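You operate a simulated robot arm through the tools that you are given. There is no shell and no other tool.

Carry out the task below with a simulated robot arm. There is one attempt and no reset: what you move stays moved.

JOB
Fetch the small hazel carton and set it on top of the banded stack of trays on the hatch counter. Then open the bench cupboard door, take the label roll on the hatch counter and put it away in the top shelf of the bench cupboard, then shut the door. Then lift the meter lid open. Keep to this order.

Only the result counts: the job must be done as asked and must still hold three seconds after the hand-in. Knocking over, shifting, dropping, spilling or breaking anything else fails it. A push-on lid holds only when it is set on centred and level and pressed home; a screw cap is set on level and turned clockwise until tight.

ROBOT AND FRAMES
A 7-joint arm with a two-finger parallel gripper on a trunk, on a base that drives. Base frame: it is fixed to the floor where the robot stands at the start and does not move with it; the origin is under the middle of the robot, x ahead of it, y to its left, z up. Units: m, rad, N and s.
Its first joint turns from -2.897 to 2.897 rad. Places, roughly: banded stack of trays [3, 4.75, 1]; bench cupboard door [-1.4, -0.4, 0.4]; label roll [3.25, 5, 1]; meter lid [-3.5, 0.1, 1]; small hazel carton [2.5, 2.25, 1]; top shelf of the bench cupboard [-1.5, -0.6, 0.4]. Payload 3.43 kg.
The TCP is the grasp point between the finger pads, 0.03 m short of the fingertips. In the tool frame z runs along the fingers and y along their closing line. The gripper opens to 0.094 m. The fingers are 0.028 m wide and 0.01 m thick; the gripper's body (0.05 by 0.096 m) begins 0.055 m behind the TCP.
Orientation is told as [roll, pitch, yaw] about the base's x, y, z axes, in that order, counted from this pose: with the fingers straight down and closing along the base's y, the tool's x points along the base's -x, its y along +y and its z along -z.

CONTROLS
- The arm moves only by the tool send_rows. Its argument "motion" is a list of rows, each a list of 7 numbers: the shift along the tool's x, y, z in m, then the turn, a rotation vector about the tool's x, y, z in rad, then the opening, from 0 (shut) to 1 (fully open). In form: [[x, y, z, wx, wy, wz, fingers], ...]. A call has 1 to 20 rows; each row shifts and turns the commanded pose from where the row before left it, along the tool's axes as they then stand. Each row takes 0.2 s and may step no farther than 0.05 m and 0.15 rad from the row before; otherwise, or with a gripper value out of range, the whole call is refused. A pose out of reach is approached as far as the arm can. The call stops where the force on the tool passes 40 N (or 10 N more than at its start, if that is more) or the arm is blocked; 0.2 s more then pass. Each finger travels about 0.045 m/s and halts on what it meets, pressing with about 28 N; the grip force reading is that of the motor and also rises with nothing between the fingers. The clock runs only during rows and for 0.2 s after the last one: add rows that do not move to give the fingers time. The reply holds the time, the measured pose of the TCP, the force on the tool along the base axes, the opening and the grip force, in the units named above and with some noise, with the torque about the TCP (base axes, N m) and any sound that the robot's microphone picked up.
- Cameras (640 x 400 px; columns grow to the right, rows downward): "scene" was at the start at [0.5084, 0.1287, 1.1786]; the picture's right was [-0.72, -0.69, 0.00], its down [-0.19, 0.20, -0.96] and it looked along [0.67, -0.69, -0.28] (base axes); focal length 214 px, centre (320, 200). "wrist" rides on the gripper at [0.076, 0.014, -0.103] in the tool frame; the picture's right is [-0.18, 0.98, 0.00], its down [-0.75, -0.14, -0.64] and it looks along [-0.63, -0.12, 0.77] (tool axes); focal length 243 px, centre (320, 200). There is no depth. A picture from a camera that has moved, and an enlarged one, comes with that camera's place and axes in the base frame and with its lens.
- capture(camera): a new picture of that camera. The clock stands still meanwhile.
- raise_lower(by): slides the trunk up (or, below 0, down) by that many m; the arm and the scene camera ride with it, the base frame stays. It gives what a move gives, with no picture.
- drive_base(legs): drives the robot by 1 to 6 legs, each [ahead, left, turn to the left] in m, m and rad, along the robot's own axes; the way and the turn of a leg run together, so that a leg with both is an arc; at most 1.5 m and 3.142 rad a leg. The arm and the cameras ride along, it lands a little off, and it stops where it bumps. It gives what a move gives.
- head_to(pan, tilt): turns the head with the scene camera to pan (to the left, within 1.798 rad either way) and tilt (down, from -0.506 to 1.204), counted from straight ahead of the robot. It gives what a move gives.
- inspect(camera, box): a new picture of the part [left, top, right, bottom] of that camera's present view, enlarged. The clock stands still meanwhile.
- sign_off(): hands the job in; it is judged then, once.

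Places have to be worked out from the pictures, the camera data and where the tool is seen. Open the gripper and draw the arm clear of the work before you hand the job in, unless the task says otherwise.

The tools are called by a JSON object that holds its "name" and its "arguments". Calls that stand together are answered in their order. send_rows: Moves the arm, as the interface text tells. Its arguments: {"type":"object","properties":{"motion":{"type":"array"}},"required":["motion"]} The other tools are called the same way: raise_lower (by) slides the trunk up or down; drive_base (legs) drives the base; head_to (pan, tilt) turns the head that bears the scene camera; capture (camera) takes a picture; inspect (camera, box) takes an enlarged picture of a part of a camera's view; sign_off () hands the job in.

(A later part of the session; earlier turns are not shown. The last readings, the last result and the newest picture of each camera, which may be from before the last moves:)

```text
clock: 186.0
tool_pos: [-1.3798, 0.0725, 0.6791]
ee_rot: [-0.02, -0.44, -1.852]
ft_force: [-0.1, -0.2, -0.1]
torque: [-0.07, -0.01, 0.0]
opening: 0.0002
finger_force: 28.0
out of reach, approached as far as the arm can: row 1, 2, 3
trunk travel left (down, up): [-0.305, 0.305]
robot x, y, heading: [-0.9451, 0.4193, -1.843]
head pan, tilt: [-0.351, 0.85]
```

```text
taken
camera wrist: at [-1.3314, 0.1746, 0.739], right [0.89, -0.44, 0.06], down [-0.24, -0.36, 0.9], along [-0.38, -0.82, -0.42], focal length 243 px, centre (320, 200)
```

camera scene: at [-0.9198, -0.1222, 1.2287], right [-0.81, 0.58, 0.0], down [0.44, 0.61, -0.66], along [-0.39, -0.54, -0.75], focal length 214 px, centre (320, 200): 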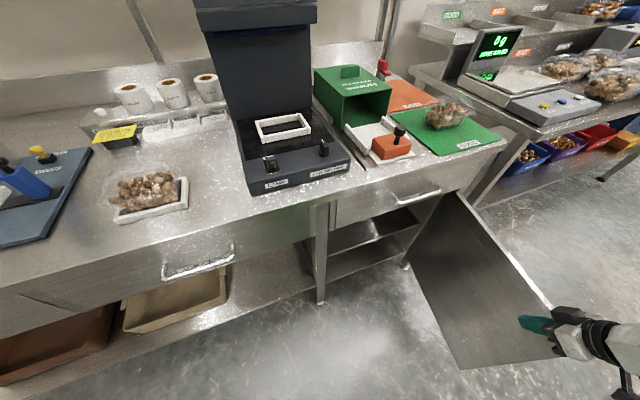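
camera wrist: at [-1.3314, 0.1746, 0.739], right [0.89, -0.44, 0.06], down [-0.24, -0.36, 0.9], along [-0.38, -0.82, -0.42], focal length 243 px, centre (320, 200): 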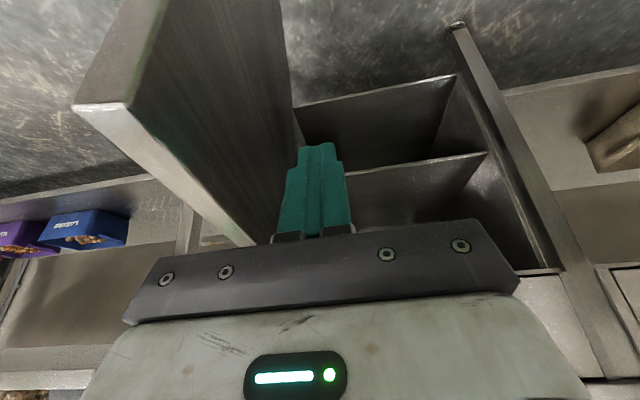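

The door stands near 90° and the shelf board inside is at z ≈ 0.41 (top compartment 0.41–0.68). I withdraw the hand to the left and up, away from the door.

{"name": "send_rows", "arguments": {"motion": [[0, 0.03, 0, 0, 0, 0, 0], [-0.01, 0.04, 0.005, 0, 0, 0, 0], [-0.02, 0.04, 0.008, 0, 0, 0, 0], [-0.03, 0.03, 0.01, 0, 0, 0, 0]]}}

{"name": "capture", "arguments": {"camera": "wrist"}}

```text
clock: 187.0
tool_pos: [-1.2628, -0.0286, 0.6826]
ee_rot: [-0.002, -0.44, -1.853]
ft_force: [0.2, -0.7, 0.1]
torque: [-0.02, 0.03, -0.01]
opening: 0.0
finger_force: 27.9
trunk travel left (down, up): [-0.305, 0.305]
robot x, y, heading: [-0.9467, 0.4159, -1.844]
head pan, tilt: [-0.351, 0.85]
```

```text
taken
camera wrist: at [-1.217, 0.0746, 0.7439], right [0.9, -0.43, 0.08], down [-0.25, -0.35, 0.9], along [-0.37, -0.83, -0.42], focal length 243 px, centre (320, 200)
```

wrist: 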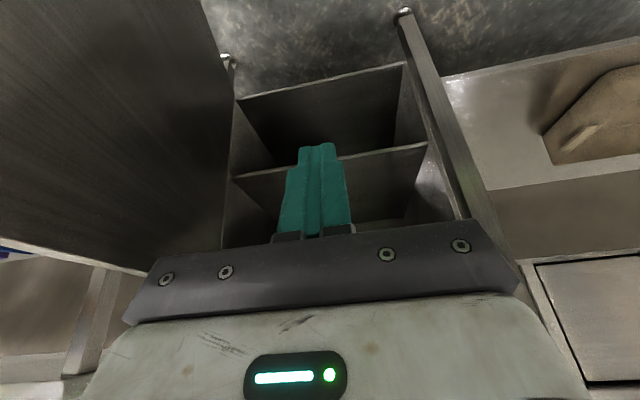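

The cupboard interior is empty and fully accessible. I straighten the hand, raise it, and back away before going for the label roll.

{"name": "raise_lower", "arguments": {"by": 0.28}}

{"name": "send_rows", "arguments": {"motion": [[0, 0, 0, 0, 0.1467, 0, 0], [0, 0, 0, 0, 0.1467, 0, 0.3], [0, 0, 0, 0, 0.1467, 0, 0.6], [-0.015, 0.015, -0.04, 0, 0, 0, 1], [-0.015, 0.015, -0.04, 0, 0, 0, 1], [-0.015, 0.015, -0.04, 0, 0, 0, 1], [-0.015, 0.015, -0.04, 0, 0, 0, 1], [-0.015, 0.015, -0.04, 0, 0, 0, 1], [-0.015, 0.015, -0.04, 0, 0, 0, 1]]}}

{"name": "capture", "arguments": {"camera": "scene"}}

```text
clock: 189.8
tool_pos: [-1.2633, -0.0278, 0.963]
ee_rot: [0.0, -0.439, -1.855]
ft_force: [-0.8, -0.6, -0.8]
torque: [0.02, -0.01, -0.01]
opening: 0.0002
finger_force: 28.1
trunk travel left (down, up): [-0.585, 0.025]
robot x, y, heading: [-0.9418, 0.4181, -1.843]
head pan, tilt: [-0.351, 0.85]
```

```text
clock: 191.8
tool_pos: [-1.2009, -0.1387, 1.2041]
ee_rot: [0.0, 0.003, -1.854]
ft_force: [-0.1, 0.2, 0.3]
torque: [-0.07, 0.02, 0.0]
opening: 0.0942
finger_force: 0.0
trunk travel left (down, up): [-0.585, 0.025]
robot x, y, heading: [-0.9435, 0.4203, -1.846]
head pan, tilt: [-0.351, 0.85]
```

```text
taken
camera scene: at [-0.9198, -0.1224, 1.5086], right [-0.81, 0.58, 0.0], down [0.44, 0.61, -0.66], along [-0.39, -0.54, -0.75], focal length 214 px, centre (320, 200)
```

scene: 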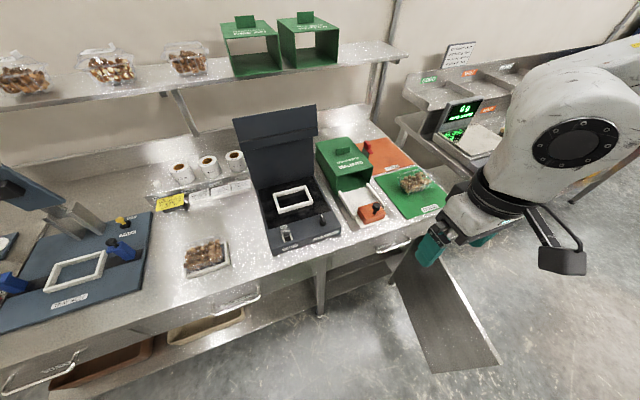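

Door stays open at about 90°. Note there are other label rolls on this bench, but the one wanted is on the hatch counter. I back off and drive back around to the counter.

{"name": "drive_base", "arguments": {"legs": [[-0.25, 0, 0], [0, 1.4, 0], [0, 0.27, 0], [0, 0, 1.578], [0, 1.5, 0], [0, 1.5, 0]]}}

```text
clock: 219.5
tool_pos: [2.1125, 2.8263, 1.2035]
ee_rot: [0.001, 0.0, -0.283]
ft_force: [0.7, 0.1, 0.4]
torque: [-0.02, 0.0, -0.04]
opening: 0.0939
finger_force: 0.1
trunk travel left (down, up): [-0.585, 0.025]
robot x, y, heading: [1.5537, 3.0811, -0.271]
head pan, tilt: [-0.351, 0.85]
```

Next leg: on to the hatch counter, stopping a bit back to look at the roll.

{"name": "drive_base", "arguments": {"legs": [[0, 1.2, 0], [0, 1.02, 0]]}}

{"name": "head_to", "arguments": {"pan": -0.1, "tilt": 0.5}}

{"name": "capture", "arguments": {"camera": "scene"}}

```text
clock: 230.5
tool_pos: [2.6977, 4.9723, 1.2031]
ee_rot: [0.002, 0.001, -0.27]
ft_force: [0.6, 0.0, 0.1]
torque: [-0.02, -0.01, 0.0]
opening: 0.0938
finger_force: 0.0
trunk travel left (down, up): [-0.585, 0.025]
robot x, y, heading: [2.1362, 5.2221, -0.262]
head pan, tilt: [-0.351, 0.85]
```

```text
clock: 231.3
tool_pos: [2.6985, 4.9717, 1.2028]
ee_rot: [0.003, 0.0, -0.27]
ft_force: [0.7, 0.1, -0.5]
torque: [0.0, 0.0, 0.0]
opening: 0.0942
finger_force: 0.0
trunk travel left (down, up): [-0.585, 0.025]
robot x, y, heading: [2.1362, 5.2218, -0.264]
head pan, tilt: [-0.099, 0.499]
```

```text
taken
camera scene: at [2.7006, 5.2647, 1.5385], right [-0.35, -0.94, 0.0], down [-0.45, 0.17, -0.88], along [0.82, -0.31, -0.48], focal length 214 px, centre (320, 200)
```

scene: 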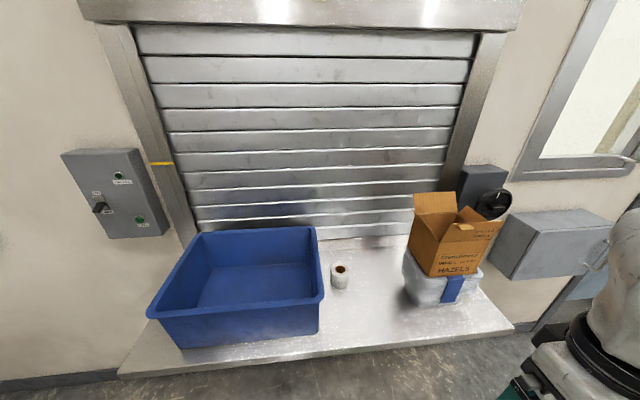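

The carton still stands neatly on the stack and the roll is between bin and stack. I enlarge the roll and bin region.

{"name": "inspect", "arguments": {"camera": "scene", "box": [290, 230, 430, 330]}}

```text
4.00 times, centred on (360, 280) of scene
camera zoom: at [2.7006, 5.2647, 1.5385], right [-0.35, -0.94, 0.0], down [-0.45, 0.17, -0.88], along [0.82, -0.31, -0.48], focal length 858 px, centre (160, -120)
```

zoom: 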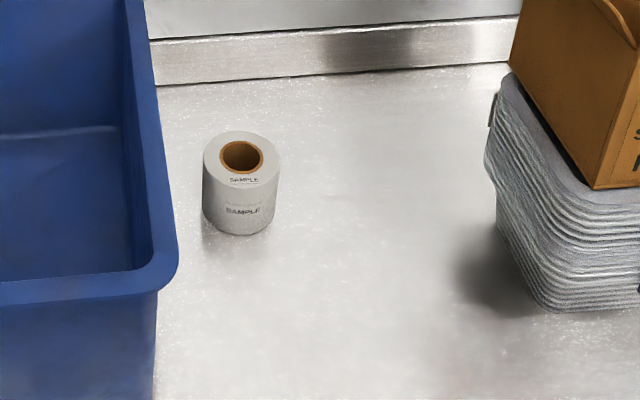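

Roll centre ≈ (3.173, 5.007), diameter ≈ 0.066, height ≈ 0.07, bin rim about 0.08 m to its left. I'd like the wrist camera above the hand for tilted grasping, so I try turning the hand 180° about its axis here in free space.

{"name": "send_rows", "arguments": {"motion": [[0, 0, 0, 0, 0, 0.1428, 1], [0, 0, 0, 0, 0, 0.1428, 1], [0, 0, 0, 0, 0, 0.1428, 1], [0, 0, 0, 0, 0, 0.1428, 1], [0, 0, 0, 0, 0, 0.1428, 1], [0, 0, 0, 0, 0, 0.1428, 1], [0, 0, 0, 0, 0, 0.1428, 1], [0, 0, 0, 0, 0, 0.1428, 1], [0, 0, 0, 0, 0, 0.1428, 1], [0, 0, 0, 0, 0, 0.1428, 1], [0, 0, 0, 0, 0, 0.1428, 1], [0, 0, 0, 0, 0, 0.1428, 1], [0, 0, 0, 0, 0, 0.1428, 1], [0, 0, 0, 0, 0, 0.1428, 1], [0, 0, 0, 0, 0, 0.1428, 1]]}}

```text
clock: 234.5
tool_pos: [2.6981, 4.9711, 1.2028]
ee_rot: [-0.002, 0.002, -2.415]
ft_force: [0.8, -0.3, -0.2]
torque: [0.02, 0.0, 0.02]
opening: 0.0937
finger_force: 0.1
trunk travel left (down, up): [-0.585, 0.025]
robot x, y, heading: [2.1376, 5.2228, -0.261]
head pan, tilt: [-0.099, 0.499]
```

No limit so far (2.14 rad turned). I turn the remaining 1.0 rad.

{"name": "send_rows", "arguments": {"motion": [[0, 0, 0, 0, 0, 0.1428, 1], [0, 0, 0, 0, 0, 0.1428, 1], [0, 0, 0, 0, 0, 0.1428, 1], [0, 0, 0, 0, 0, 0.1428, 1], [0, 0, 0, 0, 0, 0.1428, 1], [0, 0, 0, 0, 0, 0.1428, 1], [0, 0, 0, 0, 0, 0.1428, 1]]}}

{"name": "capture", "arguments": {"camera": "wrist"}}

```text
clock: 236.1
tool_pos: [2.6993, 4.9721, 1.2039]
ee_rot: [-0.001, 0.001, 2.872]
ft_force: [0.0, -1.0, 0.2]
torque: [0.0, -0.01, -0.02]
opening: 0.094
finger_force: 0.1
trunk travel left (down, up): [-0.585, 0.025]
robot x, y, heading: [2.1383, 5.2196, -0.262]
head pan, tilt: [-0.099, 0.499]
```

```text
taken
camera wrist: at [2.7685, 4.9361, 1.3057], right [-0.44, -0.9, 0.0], down [-0.69, 0.34, 0.64], along [-0.58, 0.28, -0.77], focal length 243 px, centre (320, 200)
```

wrist: 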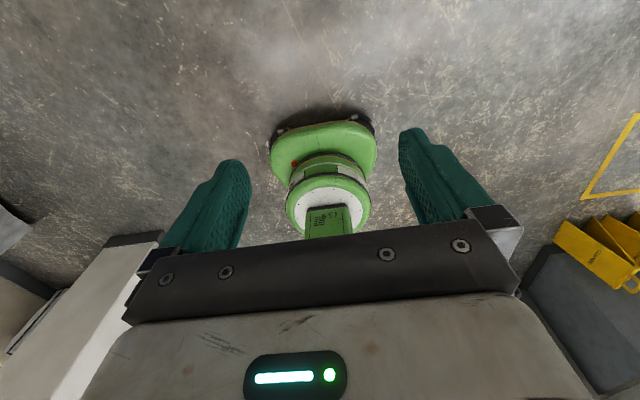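

The hand turned fully without hitting limits. I drive 0.15 m nearer, then move the hand left/forward and start tilting it 60° forward.

{"name": "drive_base", "arguments": {"legs": [[0.15, 0, 0]]}}

{"name": "send_rows", "arguments": {"motion": [[0.025, -0.0395, 0, 0, 0, 0, 1], [0.025, -0.0395, 0, 0, 0, 0, 1], [0.025, -0.0395, 0, 0, 0, 0, 1], [0.025, -0.0395, 0, 0, 0, 0, 1], [0, 0, 0, 0, 0.131, 0, 1], [0, 0, 0, 0, 0.131, 0, 1], [0, 0, 0, 0, 0.131, 0, 1], [0, 0, 0, 0, 0.131, 0, 1], [0, 0, 0, 0, 0.131, 0, 1], [0, 0, 0, 0, 0.131, 0, 1], [0, 0, 0, 0, 0.131, 0, 1], [0, 0, 0, 0, 0.131, 0, 1]]}}

{"name": "capture", "arguments": {"camera": "scene"}}

{"name": "capture", "arguments": {"camera": "wrist"}}

```text
clock: 237.5
tool_pos: [2.8444, 4.9326, 1.2034]
ee_rot: [-0.001, 0.0, 2.875]
ft_force: [0.2, 0.6, -0.6]
torque: [-0.02, 0.0, 0.01]
opening: 0.094
finger_force: 0.0
trunk travel left (down, up): [-0.585, 0.025]
robot x, y, heading: [2.2819, 5.1812, -0.261]
head pan, tilt: [-0.099, 0.499]
```

```text
clock: 240.1
tool_pos: [2.9992, 5.0557, 1.2059]
ee_rot: [-0.014, 0.978, 2.861]
ft_force: [-0.4, -0.2, 0.2]
torque: [0.01, 0.03, 0.06]
opening: 0.0943
finger_force: 0.1
out of reach, approached as far as the arm can: row 11, 12
trunk travel left (down, up): [-0.585, 0.025]
robot x, y, heading: [2.2801, 5.1808, -0.26]
head pan, tilt: [-0.099, 0.499]
```

```text
taken
camera scene: at [2.8456, 5.2256, 1.5385], right [-0.35, -0.94, 0.0], down [-0.45, 0.17, -0.88], along [0.82, -0.31, -0.48], focal length 214 px, centre (320, 200)
```

scene: 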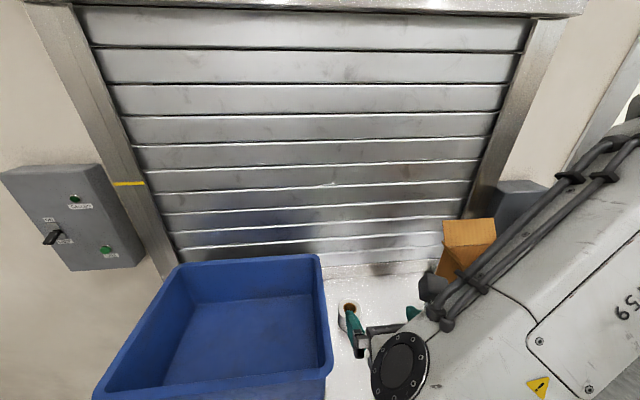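

```text
taken
camera wrist: at [2.9543, 5.0518, 1.3275], right [-0.36, -0.92, -0.16], down [-0.88, 0.39, -0.27], along [0.31, 0.05, -0.95], focal length 243 px, centre (320, 200)
```

wrist: 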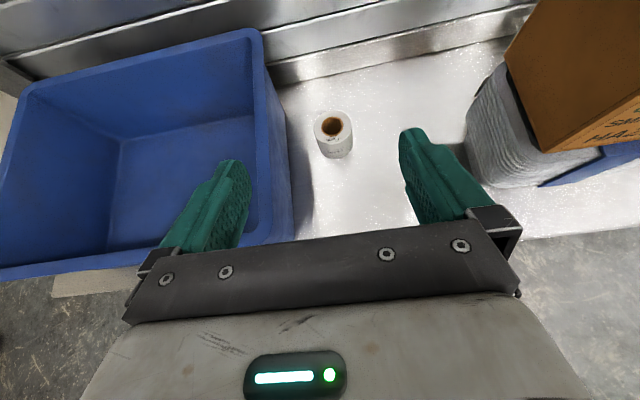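

The 60° tilted approach from here would bring the forearm into the carton, so I'll instead take the roll with the fingers straight down, from a diagonal position on the left where the forearm stays in front of the counter. First I straighten the hand.

{"name": "send_rows", "arguments": {"motion": [[0, 0, 0, 0, -0.14, 0, 1], [0, 0, 0, 0, -0.14, 0, 1], [0, 0, 0, 0, -0.14, 0, 1], [0, 0, 0, 0, -0.14, 0, 1], [0, 0, 0, 0, -0.14, 0, 1], [0, 0, 0, 0, -0.14, 0, 1], [0, 0, 0, 0, -0.14, 0, 1]]}}

```text
clock: 241.7
tool_pos: [3.0005, 5.0563, 1.2074]
ee_rot: [-0.002, 0.001, 2.873]
ft_force: [0.0, 0.4, -0.1]
torque: [-0.01, 0.0, 0.02]
opening: 0.0941
finger_force: 0.0
trunk travel left (down, up): [-0.585, 0.025]
robot x, y, heading: [2.286, 5.1849, -0.256]
head pan, tilt: [-0.099, 0.499]
```

Hand is vertical. Now I reposition the base to the left-front of the counter, facing diagonally to the roll.

{"name": "drive_base", "arguments": {"legs": [[-0.1, 0, 0], [0, 0.6, 0], [0, 0, -0.79], [0.23, 0.28, 0]]}}

{"name": "head_to", "arguments": {"pan": -0.3, "tilt": 0.7}}

{"name": "capture", "arguments": {"camera": "scene"}}

{"name": "capture", "arguments": {"camera": "wrist"}}

```text
clock: 249.8
tool_pos: [3.1114, 5.1339, 1.208]
ee_rot: [-0.002, 0.002, 2.086]
ft_force: [0.6, -0.2, 0.1]
torque: [-0.02, -0.02, -0.01]
opening: 0.0937
finger_force: 0.2
trunk travel left (down, up): [-0.585, 0.025]
robot x, y, heading: [2.6935, 5.7377, -1.05]
head pan, tilt: [-0.099, 0.499]
```

```text
clock: 250.6
tool_pos: [3.1119, 5.1343, 1.209]
ee_rot: [-0.001, 0.003, 2.086]
ft_force: [0.4, -0.5, -0.4]
torque: [-0.01, 0.0, 0.03]
opening: 0.0938
finger_force: 0.1
trunk travel left (down, up): [-0.585, 0.025]
robot x, y, heading: [2.6983, 5.7381, -1.05]
head pan, tilt: [-0.3, 0.7]
```

```text
taken
camera scene: at [3.1062, 5.3657, 1.5209], right [-0.98, -0.22, 0.0], down [-0.14, 0.63, -0.77], along [0.17, -0.75, -0.64], focal length 214 px, centre (320, 200)
```

scene: 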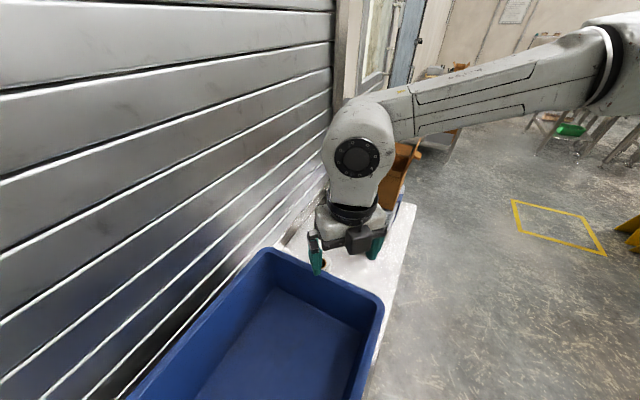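

```text
taken
camera wrist: at [3.1378, 5.0608, 1.3112], right [-0.95, -0.32, 0.0], down [-0.25, 0.73, 0.64], along [-0.21, 0.61, -0.77], focal length 243 px, centre (320, 200)
```

wrist: 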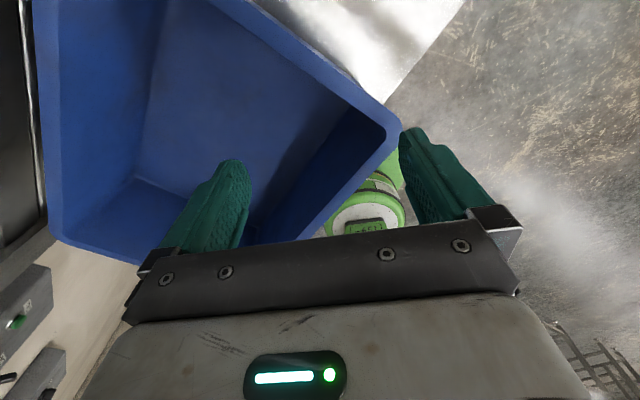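

The forearm would pass close to the carton's corner from here. I swing the base further round to the left (better line of approach) before reaching for the roll.

{"name": "drive_base", "arguments": {"legs": [[-0.03, 0.19, 0], [0, 0, -0.155]]}}

{"name": "head_to", "arguments": {"pan": -0.35, "tilt": 0.6}}

{"name": "capture", "arguments": {"camera": "scene"}}

```text
clock: 252.8
tool_pos: [3.1655, 5.1995, 1.2097]
ee_rot: [-0.002, 0.003, 1.929]
ft_force: [0.4, -0.5, -0.1]
torque: [0.0, 0.03, 0.0]
opening: 0.094
finger_force: 0.0
trunk travel left (down, up): [-0.585, 0.025]
robot x, y, heading: [2.8465, 5.8526, -1.208]
head pan, tilt: [-0.3, 0.7]
```

```text
clock: 253.4
tool_pos: [3.1649, 5.1982, 1.208]
ee_rot: [-0.002, 0.001, 1.93]
ft_force: [-0.2, 0.1, 0.4]
torque: [-0.01, 0.01, 0.03]
opening: 0.0938
finger_force: 0.1
trunk travel left (down, up): [-0.585, 0.025]
robot x, y, heading: [2.8451, 5.8556, -1.207]
head pan, tilt: [-0.351, 0.6]
```

```text
taken
camera scene: at [3.1901, 5.4244, 1.5294], right [-1.0, -0.02, 0.0], down [-0.01, 0.57, -0.82], along [0.01, -0.82, -0.57], focal length 214 px, centre (320, 200)
```

scene: 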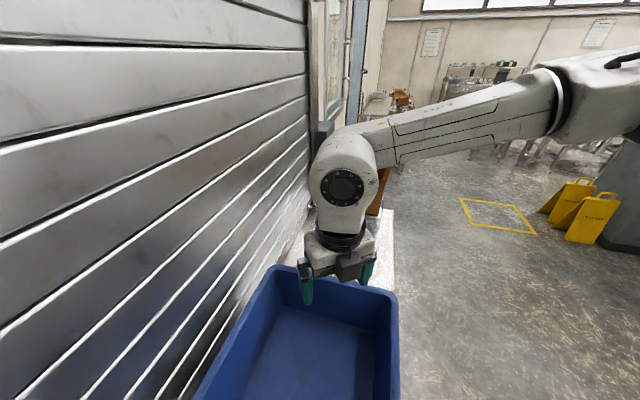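

I move the hand directly over the roll at the present height and check the forearm against the carton.

{"name": "send_rows", "arguments": {"motion": [[0.0455, 0.015, 0, 0, 0, 0, 1], [0.0455, 0.015, 0, 0, 0, 0, 1], [0.0455, 0.015, 0, 0, 0, 0, 1], [0.0455, 0.015, 0, 0, 0, 0, 1]]}}

{"name": "capture", "arguments": {"camera": "scene"}}

{"name": "capture", "arguments": {"camera": "wrist"}}

```text
clock: 254.4
tool_pos: [3.1723, 5.007, 1.2084]
ee_rot: [-0.002, 0.001, 1.931]
ft_force: [0.8, -1.0, 0.1]
torque: [0.0, 0.02, -0.03]
opening: 0.0939
finger_force: 0.0
trunk travel left (down, up): [-0.585, 0.025]
robot x, y, heading: [2.8448, 5.8508, -1.204]
head pan, tilt: [-0.351, 0.6]
```

```text
taken
camera scene: at [3.1901, 5.4243, 1.5294], right [-1.0, -0.01, 0.0], down [-0.01, 0.57, -0.82], along [0.01, -0.82, -0.57], focal length 214 px, centre (320, 200)
```

scene: 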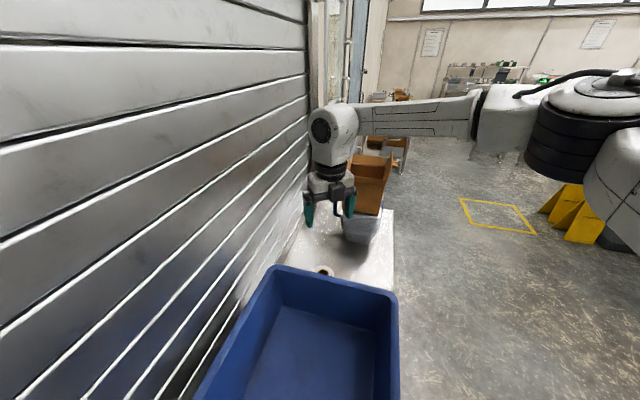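

```text
taken
camera wrist: at [3.1855, 4.9298, 1.3111], right [-0.98, -0.17, 0.0], down [-0.13, 0.76, 0.64], along [-0.11, 0.63, -0.77], focal length 243 px, centre (320, 200)
```

wrist: 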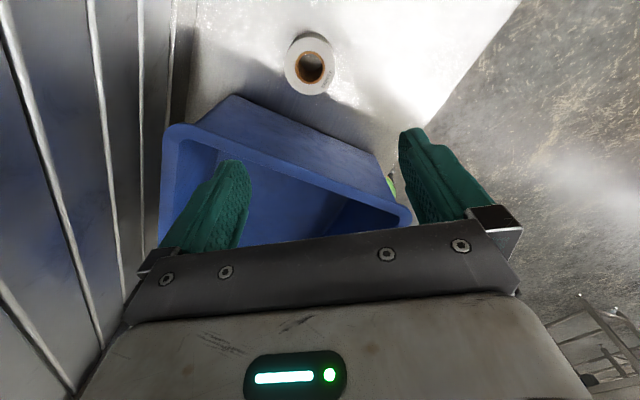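

The forearm now runs well in front of the carton. The wrist view puts the roll about 1 cm ahead-left of the TCP; I trim halfway, lower to z ≈ 1.04 and re-check.

{"name": "send_rows", "arguments": {"motion": [[0.006, -0.006, 0.034, 0, 0, 0, 1], [0, 0, 0.034, 0, 0, 0, 1], [0, 0, 0.034, 0, 0, 0, 1], [0, 0, 0.034, 0, 0, 0, 1], [0, 0, 0.032, 0, 0, 0, 1]]}}

{"name": "capture", "arguments": {"camera": "scene"}}

{"name": "capture", "arguments": {"camera": "wrist"}}

```text
clock: 255.7
tool_pos: [3.1791, 5.0015, 1.04]
ee_rot: [-0.001, 0.003, 1.929]
ft_force: [-0.1, -0.3, 0.3]
torque: [0.02, 0.01, -0.03]
opening: 0.0939
finger_force: 0.1
trunk travel left (down, up): [-0.585, 0.025]
robot x, y, heading: [2.8462, 5.8553, -1.204]
head pan, tilt: [-0.351, 0.6]
```

```text
taken
camera scene: at [3.1902, 5.4243, 1.5295], right [-1.0, -0.01, 0.0], down [-0.01, 0.57, -0.82], along [0.01, -0.82, -0.57], focal length 214 px, centre (320, 200)
```

scene: 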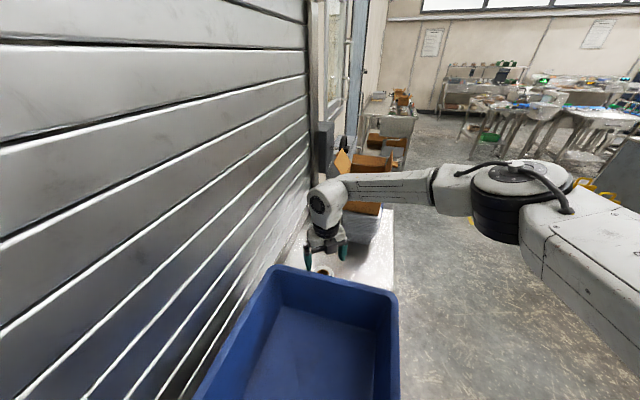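

```text
taken
camera wrist: at [3.1931, 4.9251, 1.1433], right [-0.99, -0.17, 0.0], down [-0.13, 0.76, 0.64], along [-0.11, 0.63, -0.77], focal length 243 px, centre (320, 200)
```

wrist: 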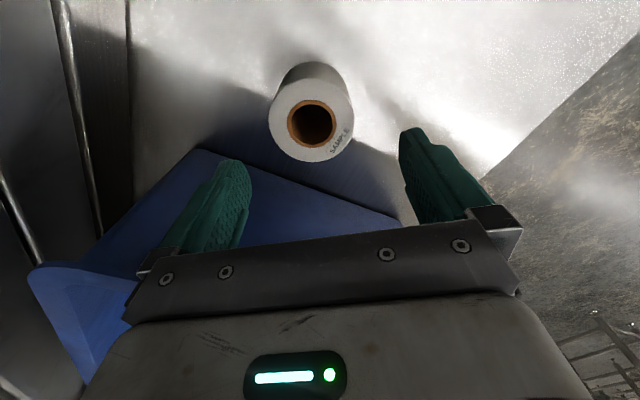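

Roll is centred within ~6 mm; clearance to carton is about 9 cm. I trim and lower the last 0.095 m.

{"name": "send_rows", "arguments": {"motion": [[0.006, -0.005, 0.02, 0, 0, 0, 1], [0, 0, 0.025, 0, 0, 0, 1], [0, 0, 0.025, 0, 0, 0, 1], [0, 0, 0.024, 0, 0, 0, 1]]}}

{"name": "capture", "arguments": {"camera": "wrist"}}

{"name": "inspect", "arguments": {"camera": "scene", "box": [270, 140, 470, 300]}}

```text
clock: 256.6
tool_pos: [3.1888, 5.0002, 0.946]
ee_rot: [-0.001, 0.001, 1.928]
ft_force: [-0.3, -0.1, 0.6]
torque: [-0.02, -0.01, -0.04]
opening: 0.0942
finger_force: 0.1
trunk travel left (down, up): [-0.585, 0.025]
robot x, y, heading: [2.8497, 5.853, -1.207]
head pan, tilt: [-0.351, 0.6]
```

```text
taken
camera wrist: at [3.2013, 4.9227, 1.049], right [-0.99, -0.17, 0.0], down [-0.13, 0.76, 0.64], along [-0.11, 0.63, -0.77], focal length 243 px, centre (320, 200)
```

wrist: 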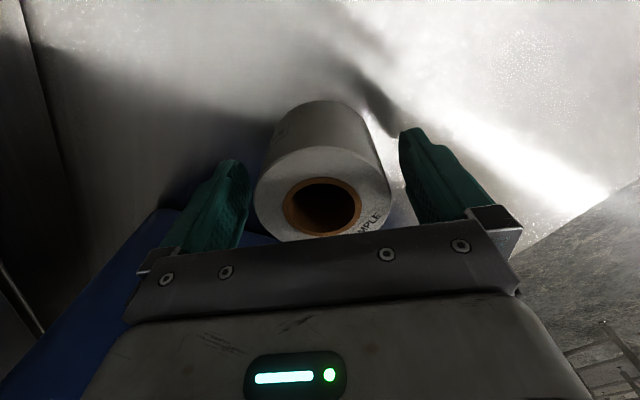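

```text
2.50 times, centred on (370, 220) of scene
camera zoom: at [3.1901, 5.4243, 1.5295], right [-1.0, -0.01, 0.0], down [-0.01, 0.57, -0.82], along [0.01, -0.82, -0.57], focal length 536 px, centre (195, 150)
```

zoom: 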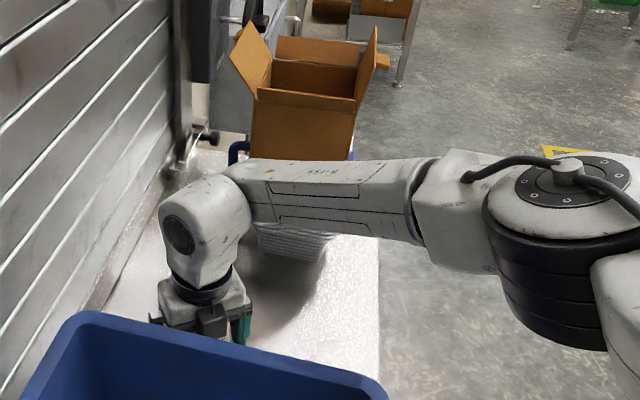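

The roll is between the fingers. I close on it.

{"name": "send_rows", "arguments": {"motion": [[0, 0, 0, 0, 0, 0, 0.4], [0, 0, 0, 0, 0, 0, 0.3], [0, 0, 0, 0, 0, 0, 0.2], [0, 0, 0, 0, 0, 0, 0.2], [0, 0, 0, 0, 0, 0, 0.2]]}}

{"name": "capture", "arguments": {"camera": "wrist"}}

```text
clock: 257.9
tool_pos: [3.1884, 4.9991, 0.9461]
ee_rot: [-0.001, 0.002, 1.93]
ft_force: [-0.3, -0.2, 0.2]
torque: [0.04, 0.03, -0.01]
opening: 0.0687
finger_force: 27.8
trunk travel left (down, up): [-0.585, 0.025]
robot x, y, heading: [2.8454, 5.8552, -1.207]
head pan, tilt: [-0.351, 0.6]
```

```text
taken
camera wrist: at [3.2013, 4.9226, 1.0493], right [-0.99, -0.17, 0.0], down [-0.13, 0.76, 0.64], along [-0.11, 0.63, -0.77], focal length 243 px, centre (320, 200)
```

wrist: 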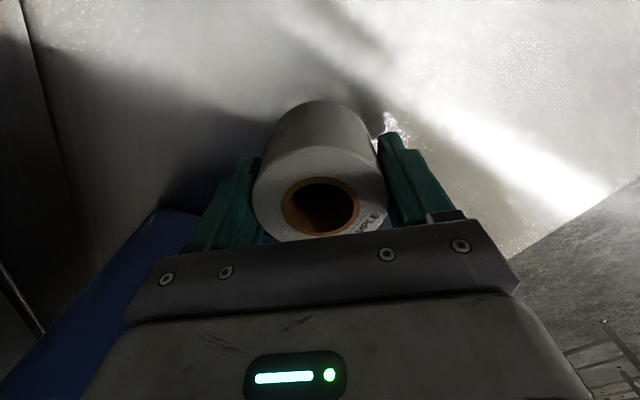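

The roll is held (opening 69 mm). I'll move it to the clear front edge of the counter, set it down there, and re-grip it with a tilted hand so it can go upright onto the shelf. Lift 4 cm and carry it forward toward the edge.

{"name": "send_rows", "arguments": {"motion": [[0, 0, -0.02, 0, 0, 0, 0.1], [0, 0, -0.02, 0, 0, 0, 0.1], [-0.0155, 0.0395, 0, 0, 0, 0, 0.1], [-0.0155, 0.0395, 0, 0, 0, 0, 0.1], [-0.0155, 0.0395, 0, 0, 0, 0, 0.1], [-0.0155, 0.0395, 0, 0, 0, 0, 0.1]]}}

{"name": "capture", "arguments": {"camera": "scene"}}

{"name": "capture", "arguments": {"camera": "wrist"}}

```text
clock: 259.2
tool_pos: [3.0187, 5.0025, 0.985]
ee_rot: [-0.002, 0.002, 1.931]
ft_force: [0.1, 0.1, -1.5]
torque: [-0.02, 0.01, 0.01]
opening: 0.0688
finger_force: 27.7
trunk travel left (down, up): [-0.585, 0.025]
robot x, y, heading: [2.8459, 5.8546, -1.202]
head pan, tilt: [-0.351, 0.6]
```

```text
taken
camera scene: at [3.1904, 5.4245, 1.5294], right [-1.0, -0.02, 0.0], down [-0.01, 0.57, -0.82], along [0.01, -0.82, -0.57], focal length 214 px, centre (320, 200)
```

scene: 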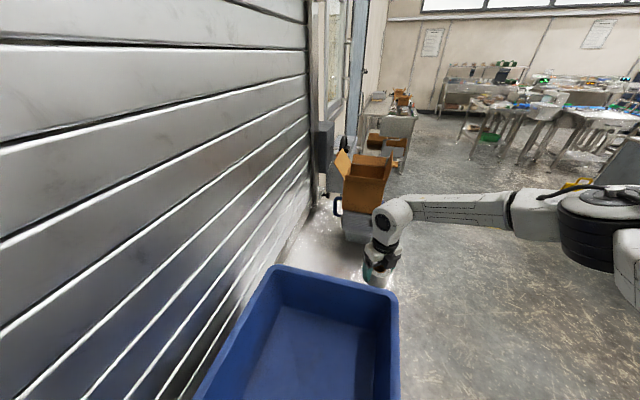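

```text
taken
camera wrist: at [3.032, 4.9257, 1.089], right [-0.98, -0.17, 0.0], down [-0.13, 0.76, 0.64], along [-0.11, 0.63, -0.77], focal length 243 px, centre (320, 200)
```

wrist: 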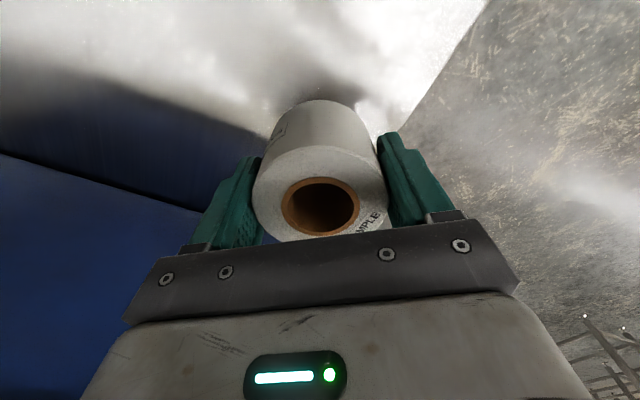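

The roll is over the counter with about 2.5 cm margin to the front edge. I lower it to the counter and release.

{"name": "send_rows", "arguments": {"motion": [[0, 0, 0.02, 0, 0, 0, 0.1], [0, 0, 0.016, 0, 0, 0, 0.1], [0, 0, 0.003, 0, 0, 0, 0.1], [0, 0, 0, 0, 0, 0, 0.1]]}}

```text
clock: 260.2
tool_pos: [3.0174, 5.0016, 0.9471]
ee_rot: [-0.002, 0.004, 1.929]
ft_force: [0.0, -0.3, -1.7]
torque: [0.01, -0.01, -0.02]
opening: 0.069
finger_force: 28.3
trunk travel left (down, up): [-0.585, 0.025]
robot x, y, heading: [2.8459, 5.8572, -1.205]
head pan, tilt: [-0.351, 0.6]
```

Still carrying the weight; I go down another 2 mm and check.

{"name": "send_rows", "arguments": {"motion": [[0, 0, 0.0015, 0, 0, 0, 0.1], [0, 0, 0.0, 0, 0, 0, 0.1]]}}

{"name": "send_rows", "arguments": {"motion": [[0, 0, 0.0012, 0, 0, 0, 0.1], [0, 0, 0.0, 0, 0, 0, 0.1]]}}

```text
clock: 260.9
tool_pos: [3.0175, 5.0025, 0.9464]
ee_rot: [-0.001, 0.005, 1.928]
ft_force: [-0.4, 2.3, 10.4]
torque: [0.1, 0.32, -0.05]
opening: 0.0685
finger_force: 27.7
trunk travel left (down, up): [-0.585, 0.025]
robot x, y, heading: [2.8471, 5.8535, -1.202]
head pan, tilt: [-0.351, 0.6]
```

```text
clock: 261.4
tool_pos: [3.0178, 5.0027, 0.9467]
ee_rot: [-0.001, 0.006, 1.927]
ft_force: [-0.3, 3.6, 25.6]
torque: [0.18, 0.13, -0.24]
opening: 0.0687
finger_force: 28.1
trunk travel left (down, up): [-0.585, 0.025]
robot x, y, heading: [2.8491, 5.8545, -1.206]
head pan, tilt: [-0.351, 0.6]
```

Firm contact with the counter. I ease up 2 mm and open the fingers, then rise clear.

{"name": "send_rows", "arguments": {"motion": [[0, 0, -0.0022, 0, 0, 0, 0.1], [0, 0, 0, 0, 0, 0, 1], [0, 0, 0, 0, 0, 0, 1], [0, 0, 0, 0, 0, 0, 1], [0, 0, 0, 0, 0, 0, 1], [0, 0, -0.03, 0, 0, 0, 1], [0, 0, -0.04, 0, 0, 0, 1], [0, 0, -0.04, 0, 0, 0, 1], [0, 0, -0.04, 0, 0, 0, 1]]}}

{"name": "capture", "arguments": {"camera": "wrist"}}

{"name": "capture", "arguments": {"camera": "scene"}}

```text
clock: 263.4
tool_pos: [3.0157, 5.0031, 1.0974]
ee_rot: [-0.001, 0.003, 1.93]
ft_force: [-0.3, 0.5, -0.2]
torque: [0.01, 0.02, -0.03]
opening: 0.094
finger_force: 0.1
trunk travel left (down, up): [-0.585, 0.025]
robot x, y, heading: [2.8451, 5.854, -1.203]
head pan, tilt: [-0.351, 0.6]
```

```text
taken
camera wrist: at [3.0307, 4.9257, 1.2004], right [-0.99, -0.17, 0.0], down [-0.13, 0.76, 0.64], along [-0.11, 0.63, -0.77], focal length 243 px, centre (320, 200)
```

wrist: 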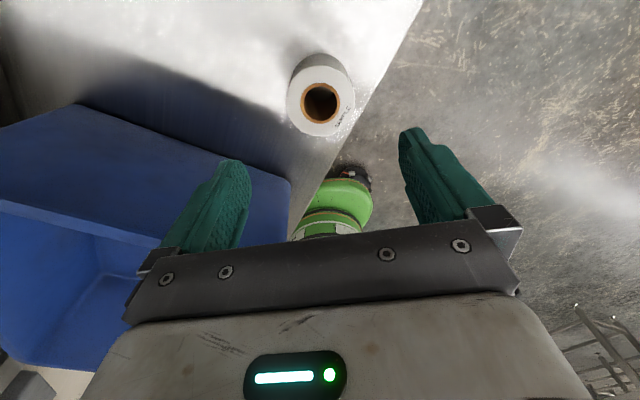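

```text
taken
camera scene: at [3.1901, 5.4243, 1.5294], right [-1.0, -0.01, 0.0], down [-0.01, 0.57, -0.82], along [0.01, -0.82, -0.57], focal length 214 px, centre (320, 200)
```

scene: 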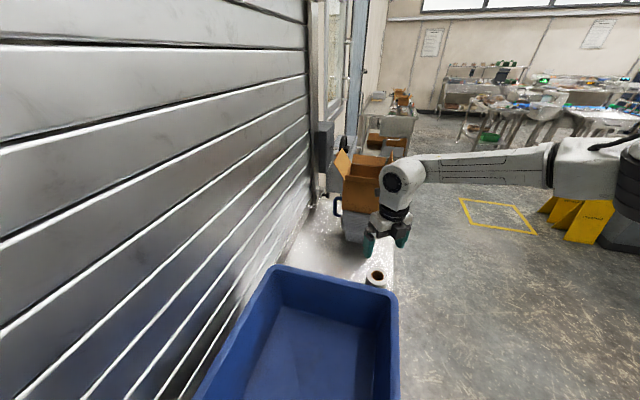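

The roll stands safely at the counter's front edge. I retract and raise the arm, then reposition the base squarely in front of it.

{"name": "send_rows", "arguments": {"motion": [[0, 0, -0.045, 0, 0, 0, 1], [-0.033, -0.02, -0.03, 0, 0, 0, 1], [-0.033, -0.02, -0.03, 0, 0, 0, 1], [-0.033, -0.02, -0.03, 0, 0, 0, 1], [-0.033, -0.02, -0.03, 0, 0, 0, 1], [-0.033, -0.02, -0.03, 0, 0, 0, 1], [-0.033, -0.02, 0, 0, 0, 0, 1]]}}

{"name": "drive_base", "arguments": {"legs": [[-0.272, -0.371, 0], [0.65, -0.48, 0], [0, 0, 0.938]]}}

{"name": "head_to", "arguments": {"pan": -0.1, "tilt": 0.6}}

{"name": "capture", "arguments": {"camera": "scene"}}

```text
clock: 265.1
tool_pos: [3.061, 5.23, 1.2925]
ee_rot: [-0.002, 0.001, 1.929]
ft_force: [1.1, 0.0, 0.6]
torque: [-0.02, 0.0, 0.0]
opening: 0.094
finger_force: 0.0
trunk travel left (down, up): [-0.585, 0.025]
robot x, y, heading: [2.8457, 5.8514, -1.205]
head pan, tilt: [-0.351, 0.6]
```

```text
clock: 274.1
tool_pos: [2.8173, 5.0048, 1.2927]
ee_rot: [-0.002, 0.001, 2.868]
ft_force: [0.2, -1.4, -1.0]
torque: [0.0, 0.0, 0.01]
opening: 0.0942
finger_force: 0.1
trunk travel left (down, up): [-0.585, 0.025]
robot x, y, heading: [2.1858, 5.2015, -0.265]
head pan, tilt: [-0.351, 0.6]
```

```text
clock: 274.9
tool_pos: [2.8165, 5.004, 1.2934]
ee_rot: [-0.002, 0.003, 2.87]
ft_force: [-0.6, 0.2, -0.4]
torque: [-0.02, -0.04, -0.01]
opening: 0.094
finger_force: 0.0
trunk travel left (down, up): [-0.585, 0.025]
robot x, y, heading: [2.1837, 5.2012, -0.268]
head pan, tilt: [-0.099, 0.6]
```

```text
taken
camera scene: at [2.749, 5.2427, 1.5295], right [-0.36, -0.93, 0.0], down [-0.53, 0.2, -0.82], along [0.77, -0.29, -0.57], focal length 214 px, centre (320, 200)
```

scene: 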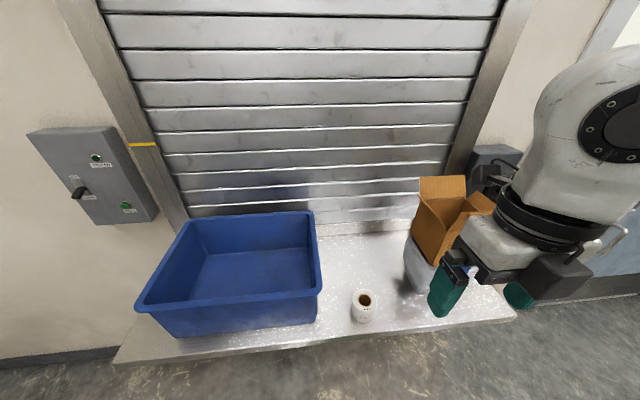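

The roll is 0.857 m ahead. I lower the trunk, bring the hand in line, and tilt it 60° forward at a safe distance.

{"name": "raise_lower", "arguments": {"by": -0.2}}

{"name": "send_rows", "arguments": {"motion": [[0.03, -0.0172, 0, 0, 0, 0, 1], [0.03, -0.0172, 0, 0, 0, 0, 1], [0.03, -0.0172, 0, 0, 0, 0, 1], [0, 0, 0, 0, 0.131, 0, 1], [0, 0, 0, 0, 0.131, 0, 1], [0, 0, 0, 0, 0.131, 0, 1], [0, 0, 0, 0, 0.131, 0, 1], [0, 0, 0, 0, 0.131, 0, 1], [0, 0, 0, 0, 0.131, 0, 1], [0, 0, 0, 0, 0.131, 0, 1], [0, 0, 0, 0, 0.131, 0, 1]]}}

{"name": "capture", "arguments": {"camera": "scene"}}

{"name": "capture", "arguments": {"camera": "wrist"}}

```text
clock: 277.1
tool_pos: [2.8169, 5.004, 1.0917]
ee_rot: [-0.003, 0.001, 2.871]
ft_force: [-0.3, 0.6, 0.7]
torque: [-0.05, 0.03, 0.02]
opening: 0.0938
finger_force: 0.1
trunk travel left (down, up): [-0.385, 0.225]
robot x, y, heading: [2.187, 5.201, -0.265]
head pan, tilt: [-0.099, 0.6]
```

```text
clock: 279.5
tool_pos: [2.9172, 5.0296, 1.0927]
ee_rot: [-0.006, 1.055, 2.862]
ft_force: [0.1, 0.1, -0.6]
torque: [-0.01, 0.01, 0.0]
opening: 0.0938
finger_force: 0.0
trunk travel left (down, up): [-0.385, 0.225]
robot x, y, heading: [2.1887, 5.1994, -0.262]
head pan, tilt: [-0.099, 0.6]
```

```text
taken
camera scene: at [2.7489, 5.2429, 1.3295], right [-0.36, -0.93, 0.0], down [-0.53, 0.2, -0.82], along [0.77, -0.29, -0.57], focal length 214 px, centre (320, 200)
```

scene: 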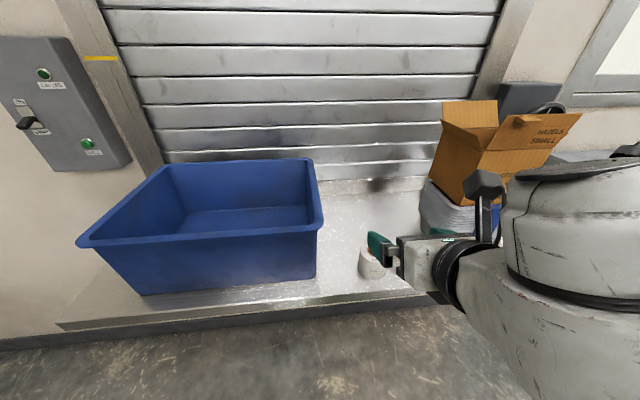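

```text
taken
camera wrist: at [2.8648, 5.0288, 1.2097], right [-0.35, -0.92, -0.16], down [-0.86, 0.39, -0.34], along [0.37, 0.02, -0.93], focal length 243 px, centre (320, 200)
```

wrist: 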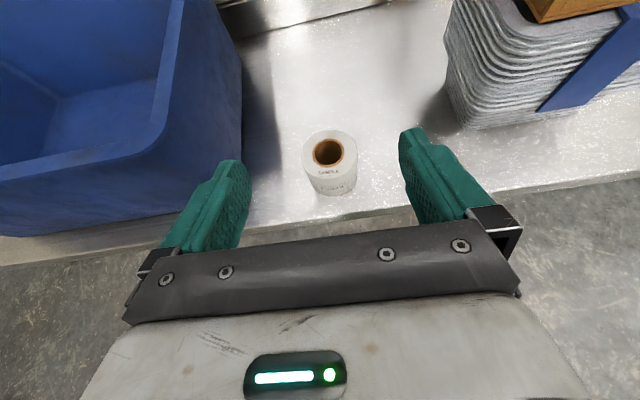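

Tilt reached with no limit; the roll is centred laterally and 0.10 m ahead. I drop to the approach line, then advance onto it.

{"name": "send_rows", "arguments": {"motion": [[-0.0265, 0, 0.02, 0, 0, 0, 1], [-0.0265, 0, 0.02, 0, 0, 0, 1], [-0.0265, 0, 0.02, 0, 0, 0, 1], [0, -0.001, 0.025, 0, 0, 0, 1], [0, -0.001, 0.025, 0, 0, 0, 1]]}}

{"name": "capture", "arguments": {"camera": "wrist"}}

{"name": "capture", "arguments": {"camera": "scene"}}

```text
clock: 280.7
tool_pos: [2.9723, 5.0173, 0.9684]
ee_rot: [-0.001, 1.051, 2.868]
ft_force: [-0.4, -0.6, 0.7]
torque: [0.0, -0.04, 0.03]
opening: 0.0943
finger_force: 0.0
trunk travel left (down, up): [-0.385, 0.225]
robot x, y, heading: [2.187, 5.2015, -0.271]
head pan, tilt: [-0.099, 0.6]
```

```text
taken
camera wrist: at [2.9197, 5.0164, 1.0854], right [-0.35, -0.92, -0.16], down [-0.86, 0.39, -0.33], along [0.37, 0.02, -0.93], focal length 243 px, centre (320, 200)
```

wrist: 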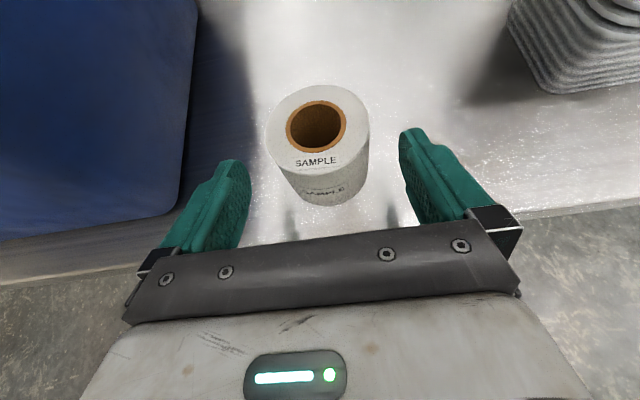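

```text
taken
camera scene: at [2.7489, 5.2429, 1.3295], right [-0.36, -0.93, 0.0], down [-0.53, 0.2, -0.83], along [0.77, -0.29, -0.57], focal length 214 px, centre (320, 200)
```

scene: 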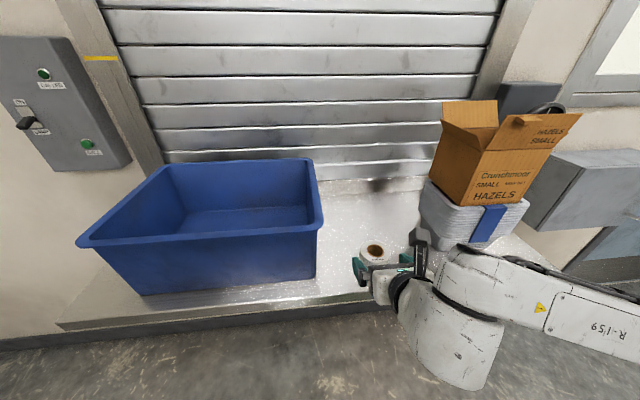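

Forearm stays clear of the stack. The roll is centred; I advance the last 4.8 cm and close.

{"name": "send_rows", "arguments": {"motion": [[0, 0.001, 0.024, 0, 0, 0, 1], [0, 0.001, 0.024, 0, 0, 0, 1], [0, 0, 0, 0, 0, 0, 0.6], [0, 0, 0, 0, 0, 0, 0.4], [0, 0, 0, 0, 0, 0, 0.2], [0, 0, 0, 0, 0, 0, 0.1], [0, 0, 0, 0, 0, 0, 0.1]]}}

{"name": "capture", "arguments": {"camera": "wrist"}}

```text
clock: 282.3
tool_pos: [3.0133, 5.0039, 0.945]
ee_rot: [-0.003, 1.05, 2.865]
ft_force: [0.3, 0.4, 0.5]
torque: [0.04, -0.04, 0.01]
opening: 0.0714
finger_force: 27.9
trunk travel left (down, up): [-0.385, 0.225]
robot x, y, heading: [2.1882, 5.1984, -0.264]
head pan, tilt: [-0.099, 0.6]
```

```text
taken
camera wrist: at [2.9594, 5.0031, 1.0617], right [-0.35, -0.92, -0.16], down [-0.86, 0.39, -0.33], along [0.37, 0.02, -0.93], focal length 243 px, centre (320, 200)
```

wrist: 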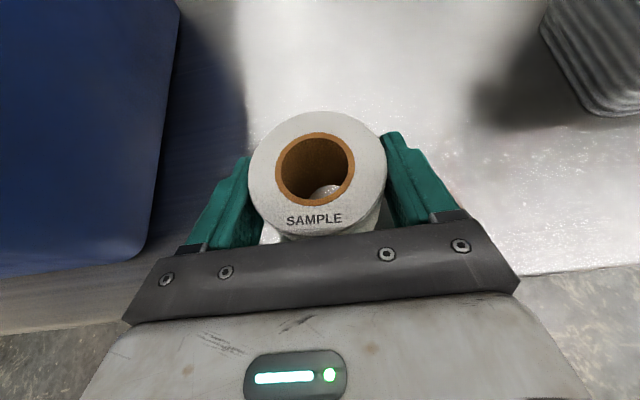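

Gripped (71 mm). I lift it gently and check the hold.

{"name": "send_rows", "arguments": {"motion": [[0.0087, 0, -0.005, 0, 0, 0, 0.1], [0.0174, 0, -0.01, 0, 0, 0, 0.1], [0.0174, 0, -0.01, 0, 0, 0, 0.1], [0.0174, 0, -0.01, 0, 0, 0, 0.1]]}}

{"name": "capture", "arguments": {"camera": "wrist"}}

{"name": "inspect", "arguments": {"camera": "scene", "box": [320, 200, 520, 330]}}

```text
clock: 283.3
tool_pos: [3.0114, 5.0042, 1.0149]
ee_rot: [-0.004, 1.051, 2.865]
ft_force: [-0.5, 0.2, -0.6]
torque: [0.01, 0.01, 0.02]
opening: 0.0716
finger_force: 27.9
trunk travel left (down, up): [-0.385, 0.225]
robot x, y, heading: [2.1849, 5.2013, -0.266]
head pan, tilt: [-0.099, 0.6]
```

```text
taken
camera wrist: at [2.9591, 5.0028, 1.1324], right [-0.35, -0.92, -0.16], down [-0.86, 0.39, -0.33], along [0.37, 0.02, -0.93], focal length 243 px, centre (320, 200)
```

wrist: 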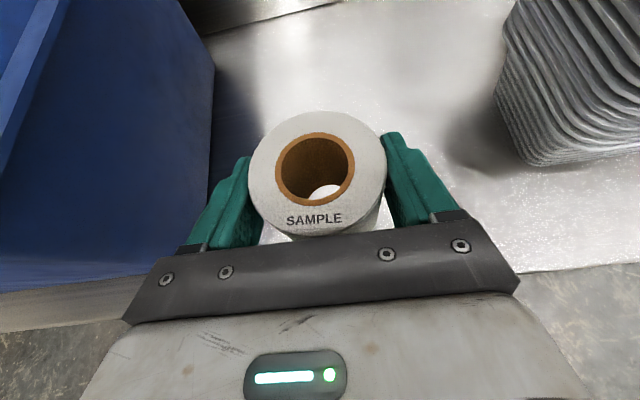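

```text
3.08 times, centred on (420, 265) of scene
camera zoom: at [2.749, 5.2428, 1.3294], right [-0.36, -0.93, 0.0], down [-0.53, 0.2, -0.82], along [0.77, -0.29, -0.57], focal length 660 px, centre (12, 0)
```

zoom: 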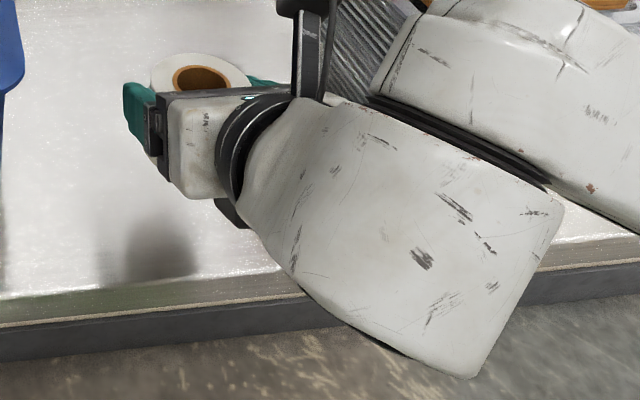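

The roll is held upright and steady. I raise it a bit, back off, turn to face along the aisle and drive with the arm ahead of me toward the cupboard.

{"name": "raise_lower", "arguments": {"by": 0.15}}

{"name": "drive_base", "arguments": {"legs": [[-0.16, 0, 0], [0, 0, -1.575], [1.5, 0, 0], [1.5, 0, 0]]}}

{"name": "head_to", "arguments": {"pan": 0.0, "tilt": 0.35}}

{"name": "capture", "arguments": {"camera": "scene"}}

```text
clock: 285.0
tool_pos: [3.0114, 5.0041, 1.1652]
ee_rot: [-0.003, 1.049, 2.867]
ft_force: [0.4, 0.0, -1.3]
torque: [-0.01, 0.02, 0.0]
opening: 0.0714
finger_force: 27.5
trunk travel left (down, up): [-0.535, 0.075]
robot x, y, heading: [2.1866, 5.2017, -0.265]
head pan, tilt: [-0.099, 0.6]
```

```text
clock: 304.3
tool_pos: [0.993, 1.5323, 1.1647]
ee_rot: [-0.003, 1.051, 1.272]
ft_force: [0.2, 0.3, -1.4]
torque: [-0.02, 0.01, -0.02]
opening: 0.0706
finger_force: 27.6
trunk travel left (down, up): [-0.535, 0.075]
robot x, y, heading: [1.2108, 2.3538, -1.86]
head pan, tilt: [-0.099, 0.6]
```

```text
clock: 305.1
tool_pos: [0.9926, 1.5316, 1.1662]
ee_rot: [-0.004, 1.049, 1.271]
ft_force: [0.2, 0.5, -0.4]
torque: [0.04, -0.03, -0.01]
opening: 0.0704
finger_force: 28.1
trunk travel left (down, up): [-0.535, 0.075]
robot x, y, heading: [1.2105, 2.3484, -1.858]
head pan, tilt: [0.0, 0.351]
```

```text
taken
camera scene: at [1.2461, 1.7837, 1.5021], right [-0.96, 0.29, 0.0], down [0.1, 0.33, -0.94], along [-0.27, -0.9, -0.34], focal length 214 px, centre (320, 200)
```

scene: 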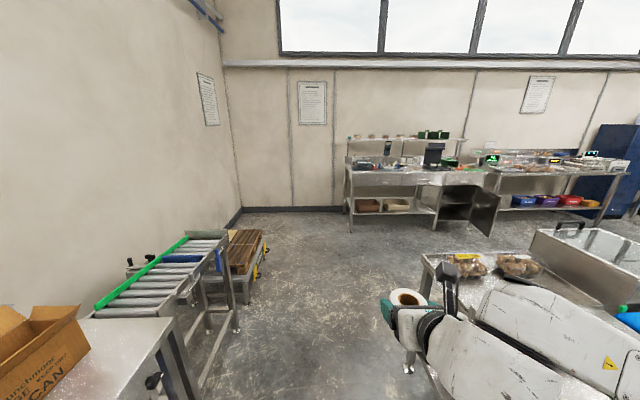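

Clear view ahead: the cupboard door is still open. My right side is a little close to the steel table, so I shift left 0.15 m and continue down the aisle.

{"name": "drive_base", "arguments": {"legs": [[0, 0.16, 0.02], [1.5, 0, 0], [0.7, 0, 0]]}}

{"name": "head_to", "arguments": {"pan": -0.9, "tilt": 0.4}}

{"name": "capture", "arguments": {"camera": "scene"}}

```text
clock: 317.1
tool_pos: [0.5592, -0.6455, 1.1655]
ee_rot: [-0.004, 1.051, 1.283]
ft_force: [-0.2, 0.5, -0.7]
torque: [-0.01, 0.03, 0.01]
opening: 0.0704
finger_force: 28.3
trunk travel left (down, up): [-0.535, 0.075]
robot x, y, heading: [0.7647, 0.1766, -1.847]
head pan, tilt: [0.0, 0.351]
```

```text
clock: 318.3
tool_pos: [0.5577, -0.6446, 1.165]
ee_rot: [-0.004, 1.05, 1.282]
ft_force: [1.2, 0.2, -0.6]
torque: [0.01, 0.01, 0.01]
opening: 0.0704
finger_force: 27.6
trunk travel left (down, up): [-0.535, 0.075]
robot x, y, heading: [0.7642, 0.1772, -1.846]
head pan, tilt: [-0.901, 0.4]
```

```text
taken
camera scene: at [0.7482, -0.3367, 1.4977], right [-0.38, 0.92, 0.0], down [0.36, 0.15, -0.92], along [-0.85, -0.35, -0.39], focal length 214 px, centre (320, 200)
```

scene: 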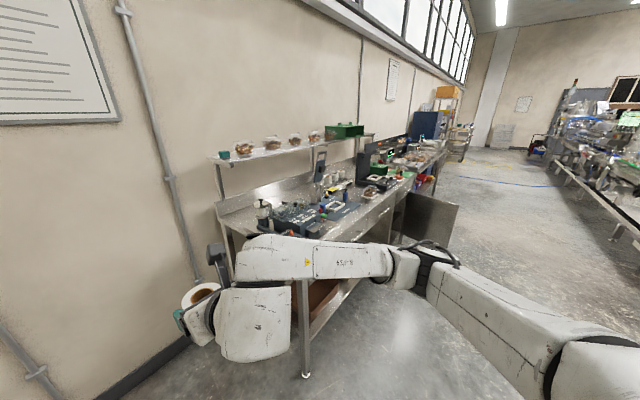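

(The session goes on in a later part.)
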